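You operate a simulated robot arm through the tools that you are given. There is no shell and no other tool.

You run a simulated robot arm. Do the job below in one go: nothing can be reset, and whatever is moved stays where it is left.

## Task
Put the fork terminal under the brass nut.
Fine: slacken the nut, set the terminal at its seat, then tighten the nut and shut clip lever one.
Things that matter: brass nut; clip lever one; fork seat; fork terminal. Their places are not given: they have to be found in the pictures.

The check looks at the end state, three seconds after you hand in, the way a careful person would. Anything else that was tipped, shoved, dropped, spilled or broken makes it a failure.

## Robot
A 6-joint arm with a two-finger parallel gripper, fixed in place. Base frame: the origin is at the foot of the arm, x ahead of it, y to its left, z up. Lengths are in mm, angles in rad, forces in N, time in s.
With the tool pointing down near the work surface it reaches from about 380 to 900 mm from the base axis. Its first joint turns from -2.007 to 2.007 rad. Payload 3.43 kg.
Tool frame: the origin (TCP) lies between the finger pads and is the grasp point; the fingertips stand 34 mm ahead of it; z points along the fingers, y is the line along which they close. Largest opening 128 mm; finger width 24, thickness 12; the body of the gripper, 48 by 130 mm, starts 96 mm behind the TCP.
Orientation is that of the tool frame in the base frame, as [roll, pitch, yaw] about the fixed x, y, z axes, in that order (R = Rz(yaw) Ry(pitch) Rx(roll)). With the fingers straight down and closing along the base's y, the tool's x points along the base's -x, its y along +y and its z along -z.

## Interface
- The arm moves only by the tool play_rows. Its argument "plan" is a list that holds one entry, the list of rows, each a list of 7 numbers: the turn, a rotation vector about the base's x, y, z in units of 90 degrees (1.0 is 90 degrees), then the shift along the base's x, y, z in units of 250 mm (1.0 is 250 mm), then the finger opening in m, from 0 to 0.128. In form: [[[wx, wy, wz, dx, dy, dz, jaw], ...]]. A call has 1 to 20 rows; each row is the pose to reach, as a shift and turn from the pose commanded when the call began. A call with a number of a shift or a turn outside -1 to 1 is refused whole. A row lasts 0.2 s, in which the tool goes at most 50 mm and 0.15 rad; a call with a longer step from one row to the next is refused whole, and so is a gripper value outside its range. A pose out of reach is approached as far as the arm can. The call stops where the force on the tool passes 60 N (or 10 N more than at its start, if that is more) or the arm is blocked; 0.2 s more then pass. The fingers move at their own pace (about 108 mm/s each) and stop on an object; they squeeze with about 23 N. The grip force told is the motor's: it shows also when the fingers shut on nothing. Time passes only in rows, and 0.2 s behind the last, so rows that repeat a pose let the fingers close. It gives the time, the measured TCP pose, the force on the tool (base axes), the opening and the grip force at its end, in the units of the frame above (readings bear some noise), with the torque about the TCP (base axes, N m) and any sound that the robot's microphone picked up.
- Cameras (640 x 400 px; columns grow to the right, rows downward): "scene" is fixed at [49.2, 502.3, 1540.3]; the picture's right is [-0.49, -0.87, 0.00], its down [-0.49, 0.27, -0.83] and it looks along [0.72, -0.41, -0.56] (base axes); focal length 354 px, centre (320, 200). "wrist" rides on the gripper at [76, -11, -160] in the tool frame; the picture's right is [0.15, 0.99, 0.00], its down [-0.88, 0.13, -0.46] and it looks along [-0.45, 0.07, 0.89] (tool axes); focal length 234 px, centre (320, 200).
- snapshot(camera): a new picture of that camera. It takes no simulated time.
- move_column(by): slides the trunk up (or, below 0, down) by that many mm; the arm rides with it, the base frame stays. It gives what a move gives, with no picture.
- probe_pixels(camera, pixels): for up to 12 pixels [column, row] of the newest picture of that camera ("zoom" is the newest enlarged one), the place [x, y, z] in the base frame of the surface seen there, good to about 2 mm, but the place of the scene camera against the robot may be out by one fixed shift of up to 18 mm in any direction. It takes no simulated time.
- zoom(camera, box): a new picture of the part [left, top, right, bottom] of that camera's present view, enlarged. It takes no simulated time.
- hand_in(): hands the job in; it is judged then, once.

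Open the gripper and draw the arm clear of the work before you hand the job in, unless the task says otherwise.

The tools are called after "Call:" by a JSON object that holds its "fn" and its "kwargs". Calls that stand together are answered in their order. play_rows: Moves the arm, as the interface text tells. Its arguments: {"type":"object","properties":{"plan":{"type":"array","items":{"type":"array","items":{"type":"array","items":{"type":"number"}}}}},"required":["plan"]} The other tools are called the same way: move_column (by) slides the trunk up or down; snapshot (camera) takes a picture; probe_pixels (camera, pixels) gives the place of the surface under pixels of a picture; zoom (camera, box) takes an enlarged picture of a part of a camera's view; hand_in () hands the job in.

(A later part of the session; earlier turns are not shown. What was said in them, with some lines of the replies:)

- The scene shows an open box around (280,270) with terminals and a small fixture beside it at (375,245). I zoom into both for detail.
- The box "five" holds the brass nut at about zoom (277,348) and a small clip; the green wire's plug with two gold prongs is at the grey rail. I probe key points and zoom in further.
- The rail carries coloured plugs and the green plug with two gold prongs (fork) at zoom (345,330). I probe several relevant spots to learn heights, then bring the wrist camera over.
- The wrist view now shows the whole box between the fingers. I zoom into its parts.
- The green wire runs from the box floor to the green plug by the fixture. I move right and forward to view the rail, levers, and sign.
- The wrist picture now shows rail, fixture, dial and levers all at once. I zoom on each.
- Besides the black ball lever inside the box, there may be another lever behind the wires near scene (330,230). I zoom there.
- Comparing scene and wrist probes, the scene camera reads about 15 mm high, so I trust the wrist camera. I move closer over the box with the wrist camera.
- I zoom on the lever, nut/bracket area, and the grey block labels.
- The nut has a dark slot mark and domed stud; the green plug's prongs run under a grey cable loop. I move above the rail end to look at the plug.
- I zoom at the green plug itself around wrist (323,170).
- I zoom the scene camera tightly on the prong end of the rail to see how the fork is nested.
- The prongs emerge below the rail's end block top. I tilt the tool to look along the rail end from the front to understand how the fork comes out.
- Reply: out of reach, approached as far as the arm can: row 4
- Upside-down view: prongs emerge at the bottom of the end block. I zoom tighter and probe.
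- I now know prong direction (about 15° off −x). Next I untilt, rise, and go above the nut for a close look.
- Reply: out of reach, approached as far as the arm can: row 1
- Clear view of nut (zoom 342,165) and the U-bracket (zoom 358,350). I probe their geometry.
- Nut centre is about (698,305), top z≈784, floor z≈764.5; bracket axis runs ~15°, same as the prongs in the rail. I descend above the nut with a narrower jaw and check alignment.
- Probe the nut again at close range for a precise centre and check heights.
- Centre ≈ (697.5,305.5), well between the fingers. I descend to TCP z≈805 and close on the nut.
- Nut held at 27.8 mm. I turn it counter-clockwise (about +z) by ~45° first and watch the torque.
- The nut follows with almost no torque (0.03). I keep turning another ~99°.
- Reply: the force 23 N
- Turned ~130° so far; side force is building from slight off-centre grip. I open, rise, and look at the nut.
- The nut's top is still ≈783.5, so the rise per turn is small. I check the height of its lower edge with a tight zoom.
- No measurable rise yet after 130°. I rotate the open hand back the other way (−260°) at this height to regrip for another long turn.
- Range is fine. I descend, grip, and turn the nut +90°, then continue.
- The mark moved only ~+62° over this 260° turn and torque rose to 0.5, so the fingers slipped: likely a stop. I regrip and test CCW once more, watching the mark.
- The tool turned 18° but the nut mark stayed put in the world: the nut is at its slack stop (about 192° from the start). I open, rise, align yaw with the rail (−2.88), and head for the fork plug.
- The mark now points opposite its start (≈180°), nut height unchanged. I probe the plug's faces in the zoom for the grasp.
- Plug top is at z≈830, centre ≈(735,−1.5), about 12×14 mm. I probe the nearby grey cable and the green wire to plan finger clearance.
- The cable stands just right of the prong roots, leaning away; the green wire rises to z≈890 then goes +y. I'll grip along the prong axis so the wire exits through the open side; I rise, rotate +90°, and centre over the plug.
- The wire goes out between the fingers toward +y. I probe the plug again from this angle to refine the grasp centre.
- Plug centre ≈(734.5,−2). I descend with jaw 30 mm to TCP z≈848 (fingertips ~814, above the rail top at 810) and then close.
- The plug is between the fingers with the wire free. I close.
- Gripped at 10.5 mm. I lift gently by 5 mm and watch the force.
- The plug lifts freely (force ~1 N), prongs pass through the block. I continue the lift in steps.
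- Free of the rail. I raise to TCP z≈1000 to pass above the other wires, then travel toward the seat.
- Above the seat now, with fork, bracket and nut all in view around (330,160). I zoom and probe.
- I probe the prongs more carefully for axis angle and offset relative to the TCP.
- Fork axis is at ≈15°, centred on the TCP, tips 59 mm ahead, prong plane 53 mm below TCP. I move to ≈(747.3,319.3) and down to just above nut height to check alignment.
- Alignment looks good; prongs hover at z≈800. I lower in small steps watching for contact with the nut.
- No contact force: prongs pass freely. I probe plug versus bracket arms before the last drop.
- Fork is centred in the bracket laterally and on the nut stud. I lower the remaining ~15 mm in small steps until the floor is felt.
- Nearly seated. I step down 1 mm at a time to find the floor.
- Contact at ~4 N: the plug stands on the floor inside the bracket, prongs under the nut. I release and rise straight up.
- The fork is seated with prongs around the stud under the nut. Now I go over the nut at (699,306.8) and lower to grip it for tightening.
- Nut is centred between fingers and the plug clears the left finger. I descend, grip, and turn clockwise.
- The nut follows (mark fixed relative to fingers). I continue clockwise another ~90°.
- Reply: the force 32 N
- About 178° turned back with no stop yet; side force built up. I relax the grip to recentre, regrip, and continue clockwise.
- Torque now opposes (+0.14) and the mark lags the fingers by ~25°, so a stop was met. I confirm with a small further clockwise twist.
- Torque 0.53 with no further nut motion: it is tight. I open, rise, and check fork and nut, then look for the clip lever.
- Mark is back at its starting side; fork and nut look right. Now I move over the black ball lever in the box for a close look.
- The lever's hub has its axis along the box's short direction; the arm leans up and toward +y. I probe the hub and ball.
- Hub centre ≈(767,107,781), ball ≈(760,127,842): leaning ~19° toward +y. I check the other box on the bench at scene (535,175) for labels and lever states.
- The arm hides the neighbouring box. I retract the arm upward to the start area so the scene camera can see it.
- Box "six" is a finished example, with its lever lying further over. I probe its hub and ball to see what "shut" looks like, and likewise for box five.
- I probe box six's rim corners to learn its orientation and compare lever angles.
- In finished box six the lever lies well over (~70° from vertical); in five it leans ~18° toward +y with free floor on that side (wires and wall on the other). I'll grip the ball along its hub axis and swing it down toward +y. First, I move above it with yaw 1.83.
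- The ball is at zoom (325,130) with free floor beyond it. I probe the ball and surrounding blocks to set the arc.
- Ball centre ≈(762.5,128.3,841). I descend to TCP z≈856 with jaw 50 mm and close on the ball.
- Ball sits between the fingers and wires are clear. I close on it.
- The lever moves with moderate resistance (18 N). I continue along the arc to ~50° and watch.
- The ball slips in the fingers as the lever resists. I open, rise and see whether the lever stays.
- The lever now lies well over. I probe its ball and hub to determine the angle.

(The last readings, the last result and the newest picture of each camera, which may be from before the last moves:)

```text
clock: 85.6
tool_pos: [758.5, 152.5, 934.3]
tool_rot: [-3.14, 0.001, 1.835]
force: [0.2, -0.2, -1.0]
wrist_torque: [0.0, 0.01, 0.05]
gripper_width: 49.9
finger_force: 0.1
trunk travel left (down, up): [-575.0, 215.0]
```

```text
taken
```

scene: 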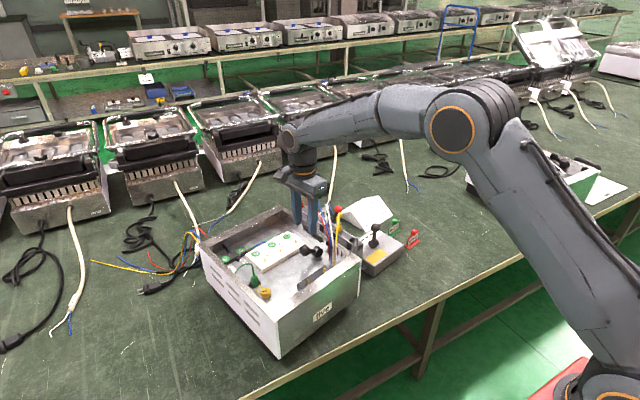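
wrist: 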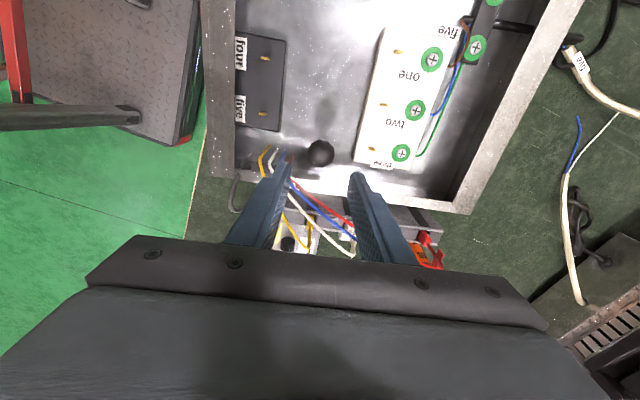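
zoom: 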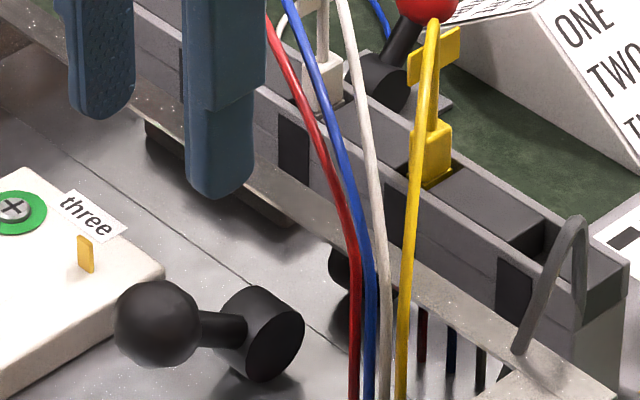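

Those probes used an old snapshot; I take fresh ones.

Call:
{"fn": "snapshot", "kwargs": {"camera": "wrist"}}

Call:
{"fn": "probe_pixels", "kwargs": {"camera": "wrist", "pixels": [[320, 148], [309, 148], [332, 148], [320, 137], [320, 158], [318, 168], [315, 182], [313, 175], [320, 185]]}}

Call:
{"fn": "zoom", "kwargs": {"camera": "scene", "box": [295, 235, 335, 260]}}

Call:
{"fn": "probe_pixels", "kwargs": {"camera": "zoom", "pixels": [[160, 220], [120, 220], [200, 220], [160, 180], [160, 260], [350, 250], [260, 235]]}}

```text
taken
```

wrist: 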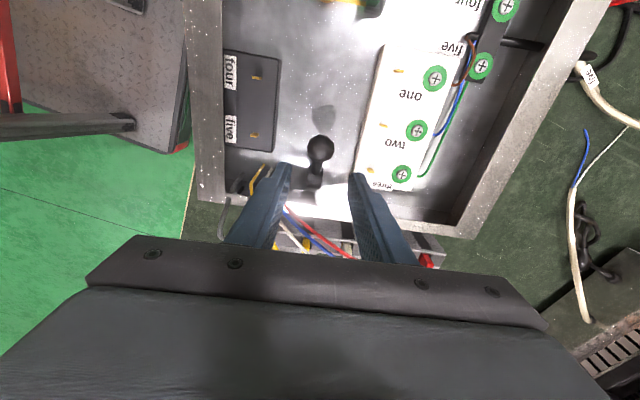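

```text
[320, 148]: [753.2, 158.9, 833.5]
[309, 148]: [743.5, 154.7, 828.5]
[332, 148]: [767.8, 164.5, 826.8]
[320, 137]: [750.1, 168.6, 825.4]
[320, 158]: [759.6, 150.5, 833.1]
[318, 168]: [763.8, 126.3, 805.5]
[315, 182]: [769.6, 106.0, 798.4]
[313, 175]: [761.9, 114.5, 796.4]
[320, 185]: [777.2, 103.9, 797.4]
```

```text
16.00 times, centred on (315, 248) of scene
```

zoom: 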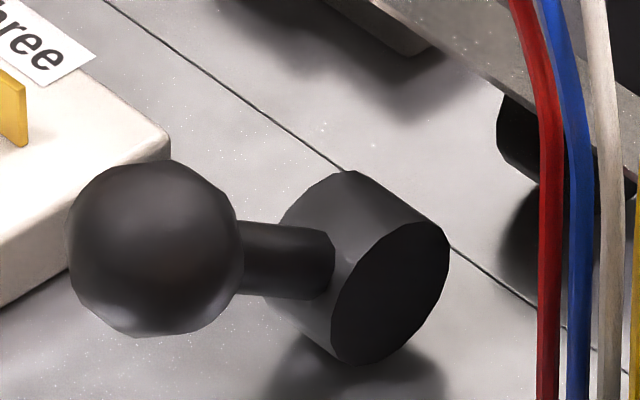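

```text
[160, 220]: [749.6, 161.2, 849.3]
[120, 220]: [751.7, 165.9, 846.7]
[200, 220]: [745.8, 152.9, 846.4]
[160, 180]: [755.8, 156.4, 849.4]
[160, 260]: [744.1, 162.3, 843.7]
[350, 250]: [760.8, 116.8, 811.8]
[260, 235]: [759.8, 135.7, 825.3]
```

The lever stays at ≈52° (friction-held) following my arc. I regrip the ball at (754.6,155.2,818.5) and continue down.

Call:
{"fn": "play_rows", "kwargs": {"plan": [[[0, 0, 0, -0.0156, 0.011, -0.15, 0.05], [0, 0, 0, -0.0156, 0.011, -0.3, 0.05], [0, 0, 0, -0.0156, 0.011, -0.403, 0.05], [0, 0, 0, -0.0156, 0.011, -0.403, 0.02], [0, 0, 0, -0.0156, 0.011, -0.403, 0.02]]]}}

Call:
{"fn": "play_rows", "kwargs": {"plan": [[[0, 0, 0, -0.0023, 0.0087, -0.0134, 0.02], [0, 0, 0, -0.0047, 0.0174, -0.0268, 0.02], [0, 0, 0, -0.0062, 0.023, -0.038, 0.02], [0, 0, 0, -0.0077, 0.0286, -0.0496, 0.02]]]}}

Call:
{"fn": "zoom", "kwargs": {"camera": "scene", "box": [285, 215, 349, 260]}}

Call:
{"fn": "zoom", "kwargs": {"camera": "wrist", "box": [240, 120, 400, 220]}}

```text
clock: 86.8
tool_pos: [754.0, 157.9, 836.0]
tool_rot: [3.136, 0.0, 1.834]
force: [12.4, 3.6, 12.9]
wrist_torque: [0.13, -0.64, -0.35]
gripper_width: 27.4
finger_force: 6.8
trunk travel left (down, up): [-575.0, 215.0]
```

```text
clock: 87.8
tool_pos: [753.6, 161.8, 821.1]
tool_rot: [-3.141, -0.001, 1.832]
force: [28.8, 2.6, 6.7]
wrist_torque: [0.18, -1.02, -0.21]
gripper_width: 35.8
finger_force: 14.5
trunk travel left (down, up): [-575.0, 215.0]
```

```text
8.89 times, centred on (317, 238) of scene
```

zoom: 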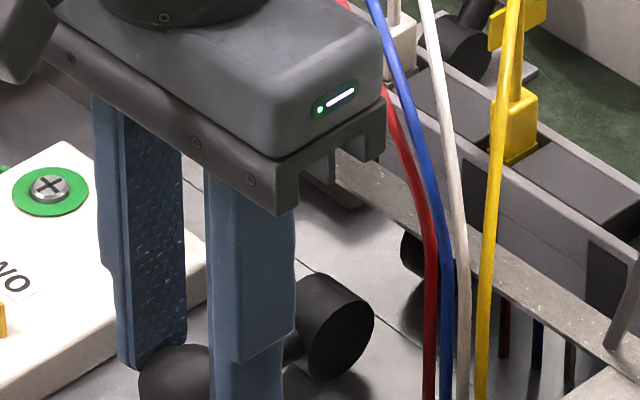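

```text
4.00 times, centred on (320, 170) of wrist
```

zoom: 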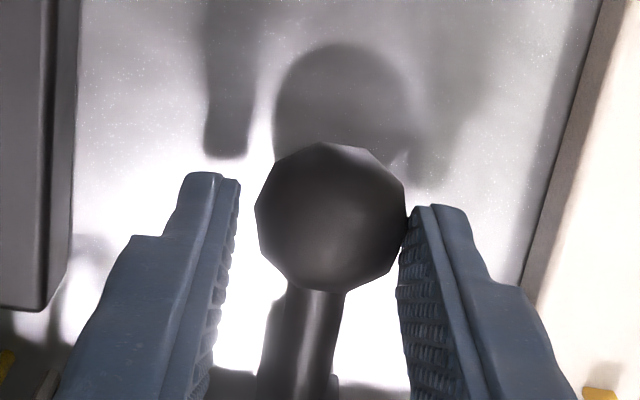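

The fingers wedged on the upper part of the ball and pushed it lower. I open, rise, and re-measure.

Call:
{"fn": "play_rows", "kwargs": {"plan": [[[0, 0, 0, 0, 0, 0, 0.055], [0, 0, 0, 0, 0, 0, 0.055], [0, 0, 0, 0, 0, 0.1, 0.055], [0, 0, 0, 0, 0, 0.25, 0.055], [0, 0, 0, 0, 0, 0.42, 0.055]]]}}

Call:
{"fn": "snapshot", "kwargs": {"camera": "wrist"}}

Call:
{"fn": "zoom", "kwargs": {"camera": "wrist", "box": [280, 120, 360, 190]}}

Call:
{"fn": "probe_pixels", "kwargs": {"camera": "zoom", "pixels": [[320, 150], [250, 150], [390, 150], [320, 80], [320, 220], [310, 300], [300, 370]]}}

Call:
{"fn": "zoom", "kwargs": {"camera": "scene", "box": [285, 225, 341, 260]}}

```text
clock: 89.0
tool_pos: [752.9, 163.8, 926.9]
tool_rot: [-3.142, -0.001, 1.835]
force: [0.8, 0.3, -0.2]
wrist_torque: [0.01, 0.03, 0.02]
gripper_width: 55.1
finger_force: 0.1
trunk travel left (down, up): [-575.0, 215.0]
```

```text
taken
```

wrist: 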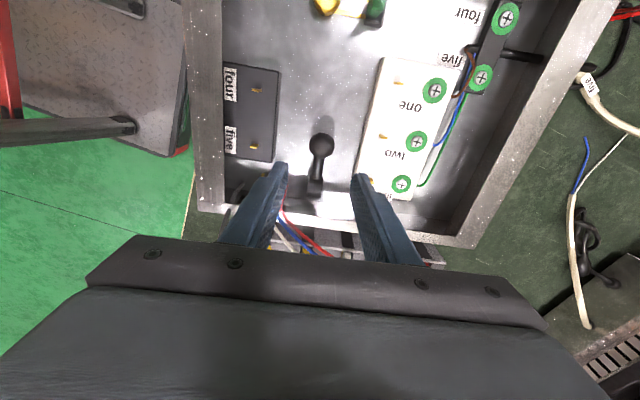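

```text
5.71 times, centred on (320, 155) of wrist
```

zoom: 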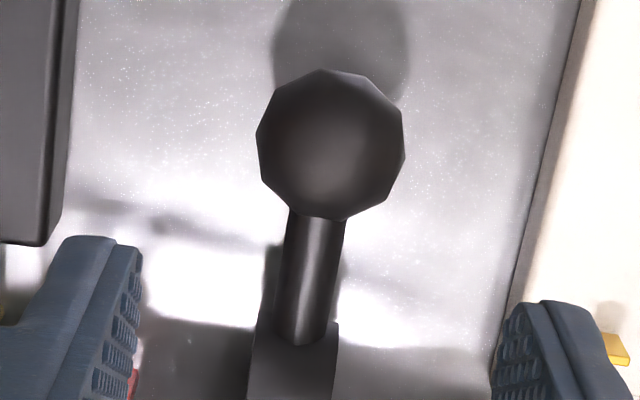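

```text
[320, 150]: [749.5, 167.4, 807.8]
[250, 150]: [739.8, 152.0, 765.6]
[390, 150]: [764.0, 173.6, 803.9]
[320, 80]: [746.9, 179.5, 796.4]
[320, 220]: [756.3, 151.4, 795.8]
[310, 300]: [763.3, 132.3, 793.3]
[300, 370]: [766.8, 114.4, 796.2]
```

```text
11.43 times, centred on (313, 242) of scene
```

zoom: 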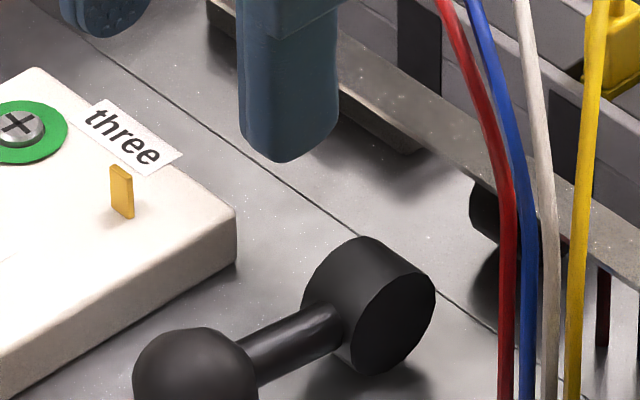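

The lever is at ≈79°, like box six's. I press the ball from above with closed fingers to make sure it is at its stop.

Call:
{"fn": "play_rows", "kwargs": {"plan": [[[0, 0, 0, -0.008, 0, 0, 0.0], [0, 0, 0, -0.008, 0, 0, 0.0], [0, 0, 0, -0.008, 0, -0.15, 0.0], [0, 0, 0, -0.008, 0, -0.28, 0.0], [0, 0, 0, -0.008, 0, -0.32, 0.0]]]}}

Call:
{"fn": "play_rows", "kwargs": {"plan": [[[0, 0, 0, 0, 0, -0.01, 0.0], [0, 0, 0, 0, 0, -0.02, 0.0]]]}}

Call:
{"fn": "play_rows", "kwargs": {"plan": [[[0, 0, 0, 0, 0, -0.006, 0.0], [0, 0, 0, 0, 0, -0.012, 0.0]]]}}

Call:
{"fn": "zoom", "kwargs": {"camera": "wrist", "box": [240, 120, 400, 220]}}

```text
clock: 90.2
tool_pos: [751.0, 163.5, 847.2]
tool_rot: [-3.141, 0.0, 1.834]
force: [-0.5, -0.2, -0.2]
wrist_torque: [0.01, 0.01, 0.01]
gripper_width: 0.2
finger_force: 22.9
trunk travel left (down, up): [-575.0, 215.0]
```

```text
clock: 90.8
tool_pos: [749.0, 163.3, 841.8]
tool_rot: [3.141, 0.001, 1.833]
force: [0.0, -0.4, -0.3]
wrist_torque: [0.0, 0.03, 0.01]
gripper_width: 0.2
finger_force: 23.4
trunk travel left (down, up): [-575.0, 215.0]
```

```text
clock: 91.4
tool_pos: [749.3, 162.0, 841.1]
tool_rot: [3.139, 0.001, 1.834]
force: [-6.1, -2.2, 23.1]
wrist_torque: [0.04, 0.13, 0.1]
gripper_width: 0.0
finger_force: 23.0
trunk travel left (down, up): [-575.0, 215.0]
```

```text
4.00 times, centred on (320, 170) of wrist
```

zoom: 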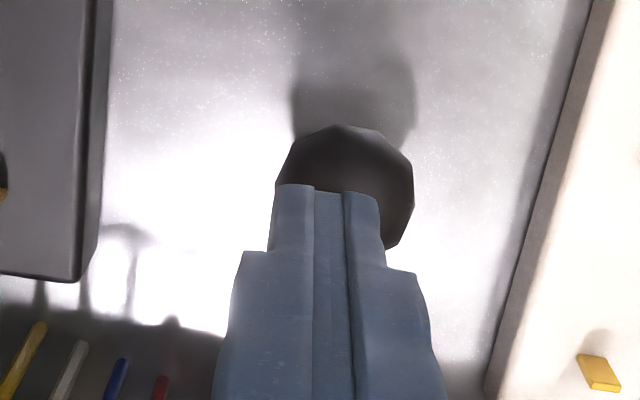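

Contact at 23 N. I press a few mm more to distinguish friction from a hard stop.

Call:
{"fn": "play_rows", "kwargs": {"plan": [[[0, 0, 0, 0, 0, -0.006, 0.0], [0, 0, 0, 0, 0, -0.01, 0.0]]]}}

Call:
{"fn": "play_rows", "kwargs": {"plan": [[[0, 0, 0, 0, 0, -0.005, 0.0], [0, 0, 0, 0, 0, -0.008, 0.0]]]}}

```text
clock: 92.0
tool_pos: [749.3, 163.8, 841.2]
tool_rot: [3.135, 0.001, 1.835]
force: [-8.5, -3.1, 49.5]
wrist_torque: [0.07, 0.11, 0.33]
gripper_width: 0.0
finger_force: 22.9
trunk travel left (down, up): [-575.0, 215.0]
```

```text
clock: 92.6
tool_pos: [750.8, 162.5, 841.6]
tool_rot: [3.132, 0.0, 1.836]
force: [-13.6, -3.6, 25.8]
wrist_torque: [0.01, 0.42, 0.05]
gripper_width: 0.3
finger_force: 22.8
trunk travel left (down, up): [-575.0, 215.0]
stopped in row 2: the force on the tool passed its limit at 62 N (the readings are from after the stop); the commanded pose is now the measured one
```

Force rose to 60 N with no motion: the lever is at its hard stop, shut. I rise, open, and retract, then verify everything.

Call:
{"fn": "play_rows", "kwargs": {"plan": [[[0, 0, 0, 0, 0, 0.05, 0.0], [0, 0, 0, 0, 0, 0.2, 0.0], [0, 0, 0, 0, 0, 0.4, 0.03], [0, 0, 0, 0, 0, 0.6, 0.06], [0, 0, 0, 0, 0, 0.8, 0.08], [0, 0, 0, -0.1, 0, 0.95, 0.1], [0, 0, 0, -0.3, 0, 1.0, 0.1], [0, 0, 0, -0.5, 0, 1.0, 0.1], [0, 0, 0, -0.7, 0, 1.0, 0.1], [0, 0, 0, -0.9, 0, 1.0, 0.1], [0, 0, 0, -1.0, 0, 1.0, 0.1]]]}}

Call:
{"fn": "snapshot", "kwargs": {"camera": "scene"}}

Call:
{"fn": "zoom", "kwargs": {"camera": "scene", "box": [190, 180, 370, 310]}}

Call:
{"fn": "zoom", "kwargs": {"camera": "scene", "box": [220, 240, 300, 300]}}

Call:
{"fn": "zoom", "kwargs": {"camera": "scene", "box": [320, 190, 440, 270]}}

```text
refused: row 7 steps farther than a row can; nothing moved
```

```text
taken
```

scene: 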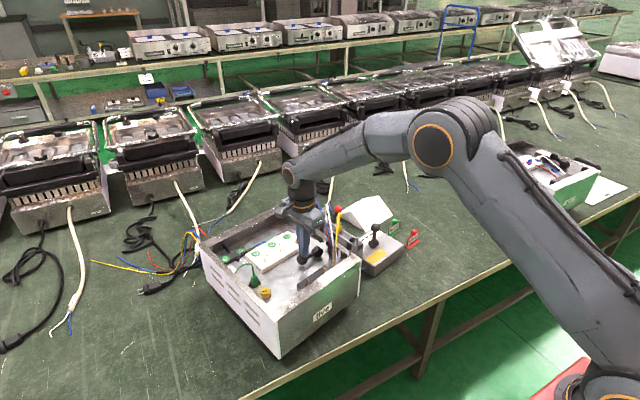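

```text
3.08 times, centred on (280, 245) of scene
```

zoom: 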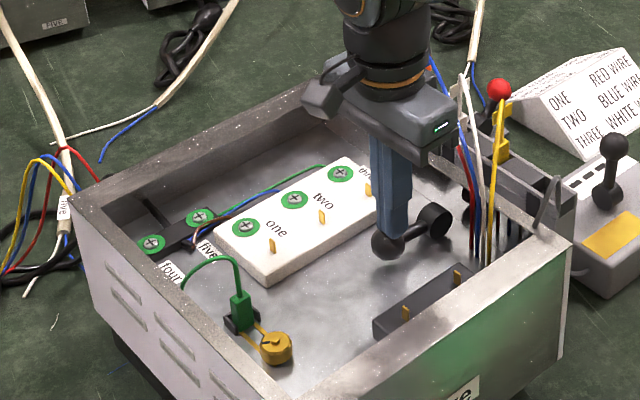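

```text
6.67 times, centred on (260, 270) of scene
```

zoom: 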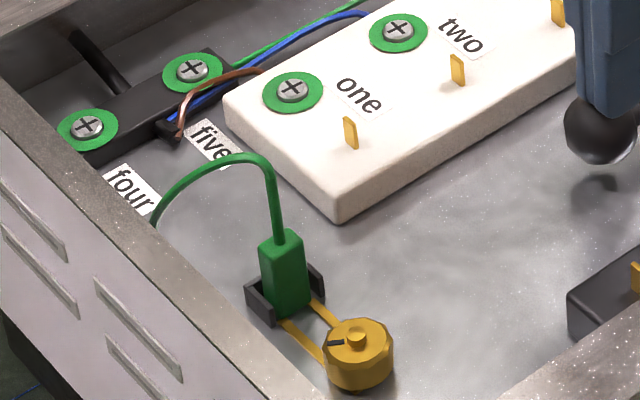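

```text
5.00 times, centred on (380, 230) of scene
```

zoom: 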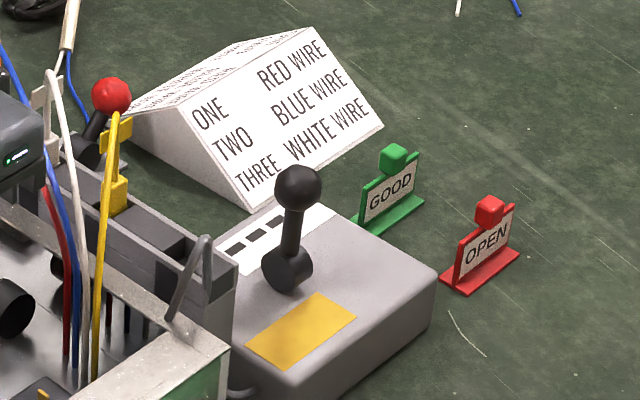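

That move was refused for a slightly too long step. I repeat the retreat with smaller steps.

Call:
{"fn": "play_rows", "kwargs": {"plan": [[[0, 0, 0, 0, 0, 0.05, 0.0], [0, 0, 0, 0, 0, 0.2, 0.0], [0, 0, 0, 0, 0, 0.38, 0.03], [0, 0, 0, 0, 0, 0.56, 0.06], [0, 0, 0, 0, 0, 0.74, 0.08], [0, 0, 0, -0.1, 0, 0.88, 0.1], [0, 0, 0, -0.25, 0, 0.95, 0.1], [0, 0, 0, -0.42, 0, 0.98, 0.1], [0, 0, 0, -0.6, 0, 0.98, 0.1], [0, 0, 0, -0.78, 0, 0.98, 0.1], [0, 0, 0, -0.95, 0, 0.98, 0.1]]]}}

Call:
{"fn": "snapshot", "kwargs": {"camera": "scene"}}

Call:
{"fn": "zoom", "kwargs": {"camera": "scene", "box": [190, 180, 370, 310]}}

Call:
{"fn": "zoom", "kwargs": {"camera": "scene", "box": [285, 225, 341, 260]}}

Call:
{"fn": "snapshot", "kwargs": {"camera": "wrist"}}

```text
clock: 95.0
tool_pos: [512.6, 162.5, 1084.0]
tool_rot: [3.138, -0.001, 1.835]
force: [0.6, -0.1, -0.3]
wrist_torque: [-0.02, 0.07, 0.03]
gripper_width: 100.3
finger_force: 0.0
trunk travel left (down, up): [-575.0, 215.0]
```

```text
taken
```

scene: 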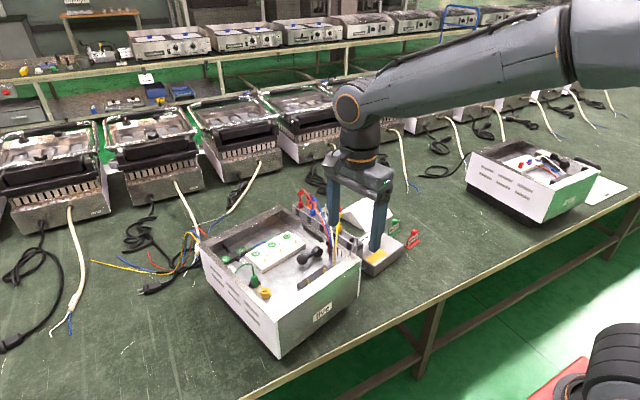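

```text
3.08 times, centred on (280, 245) of scene
```

zoom: 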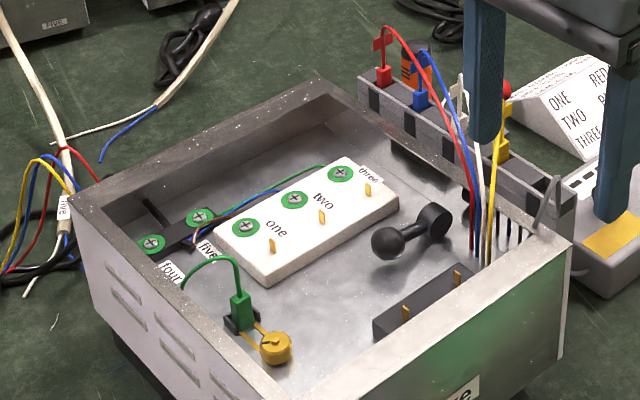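

```text
11.43 times, centred on (313, 242) of scene
```

zoom: 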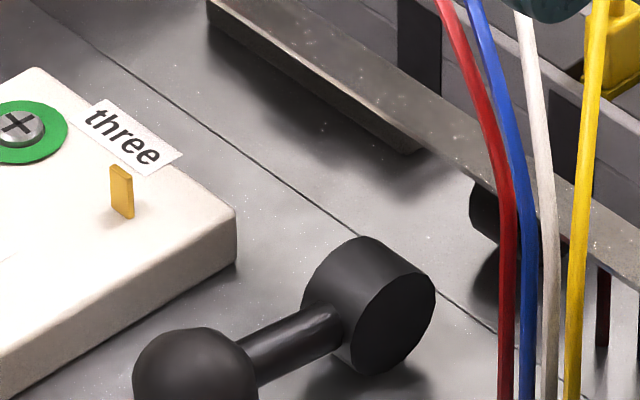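

```text
taken
```

wrist: 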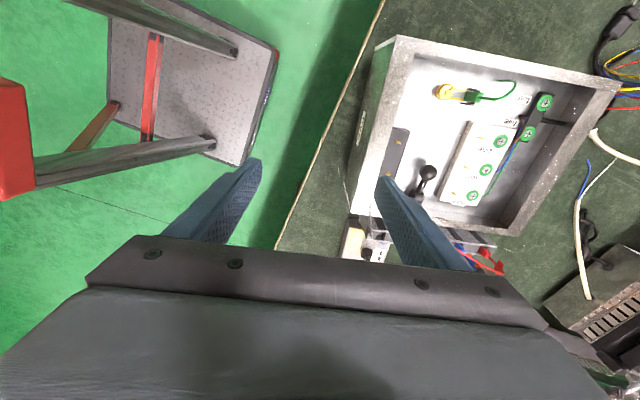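

The fork sits in its bracket with its prongs under the tightened nut. The clip lever lies shut as in box six, nothing else moved, and the arm is clear with the gripper open. I hand in.

Call:
{"fn": "hand_in", "kwargs": {}}

```text
The job is handed in.
```

The job is handed in: the fork terminal is under the brass nut, the nut is tight, and the clip lever is shut. I don't have the checker's result.

- **Nut:** I slackened it about 190° counter-clockwise until it stopped. After seating the fork I turned it back about 200° clockwise, until it would turn no further and the fingers slipped on it. Its mark points the same way as at the start.
- **Fork terminal:** It stands on the box floor inside the small U-shaped bracket, with one prong on each side of the nut's stud. There is about 3 mm between the plug and the bracket's back wall, which I judged to be the intended clearance.
- **Clip lever one:** No label named it. I took it to be the black ball lever in box five, because the same lever lies far over in the finished box six. I swung it down to about 79° from upright, where it met a hard stop at 60 N.

In the final pictures the other wires, levers and signs showed no visible change. The arm is clear of the work with the gripper open.
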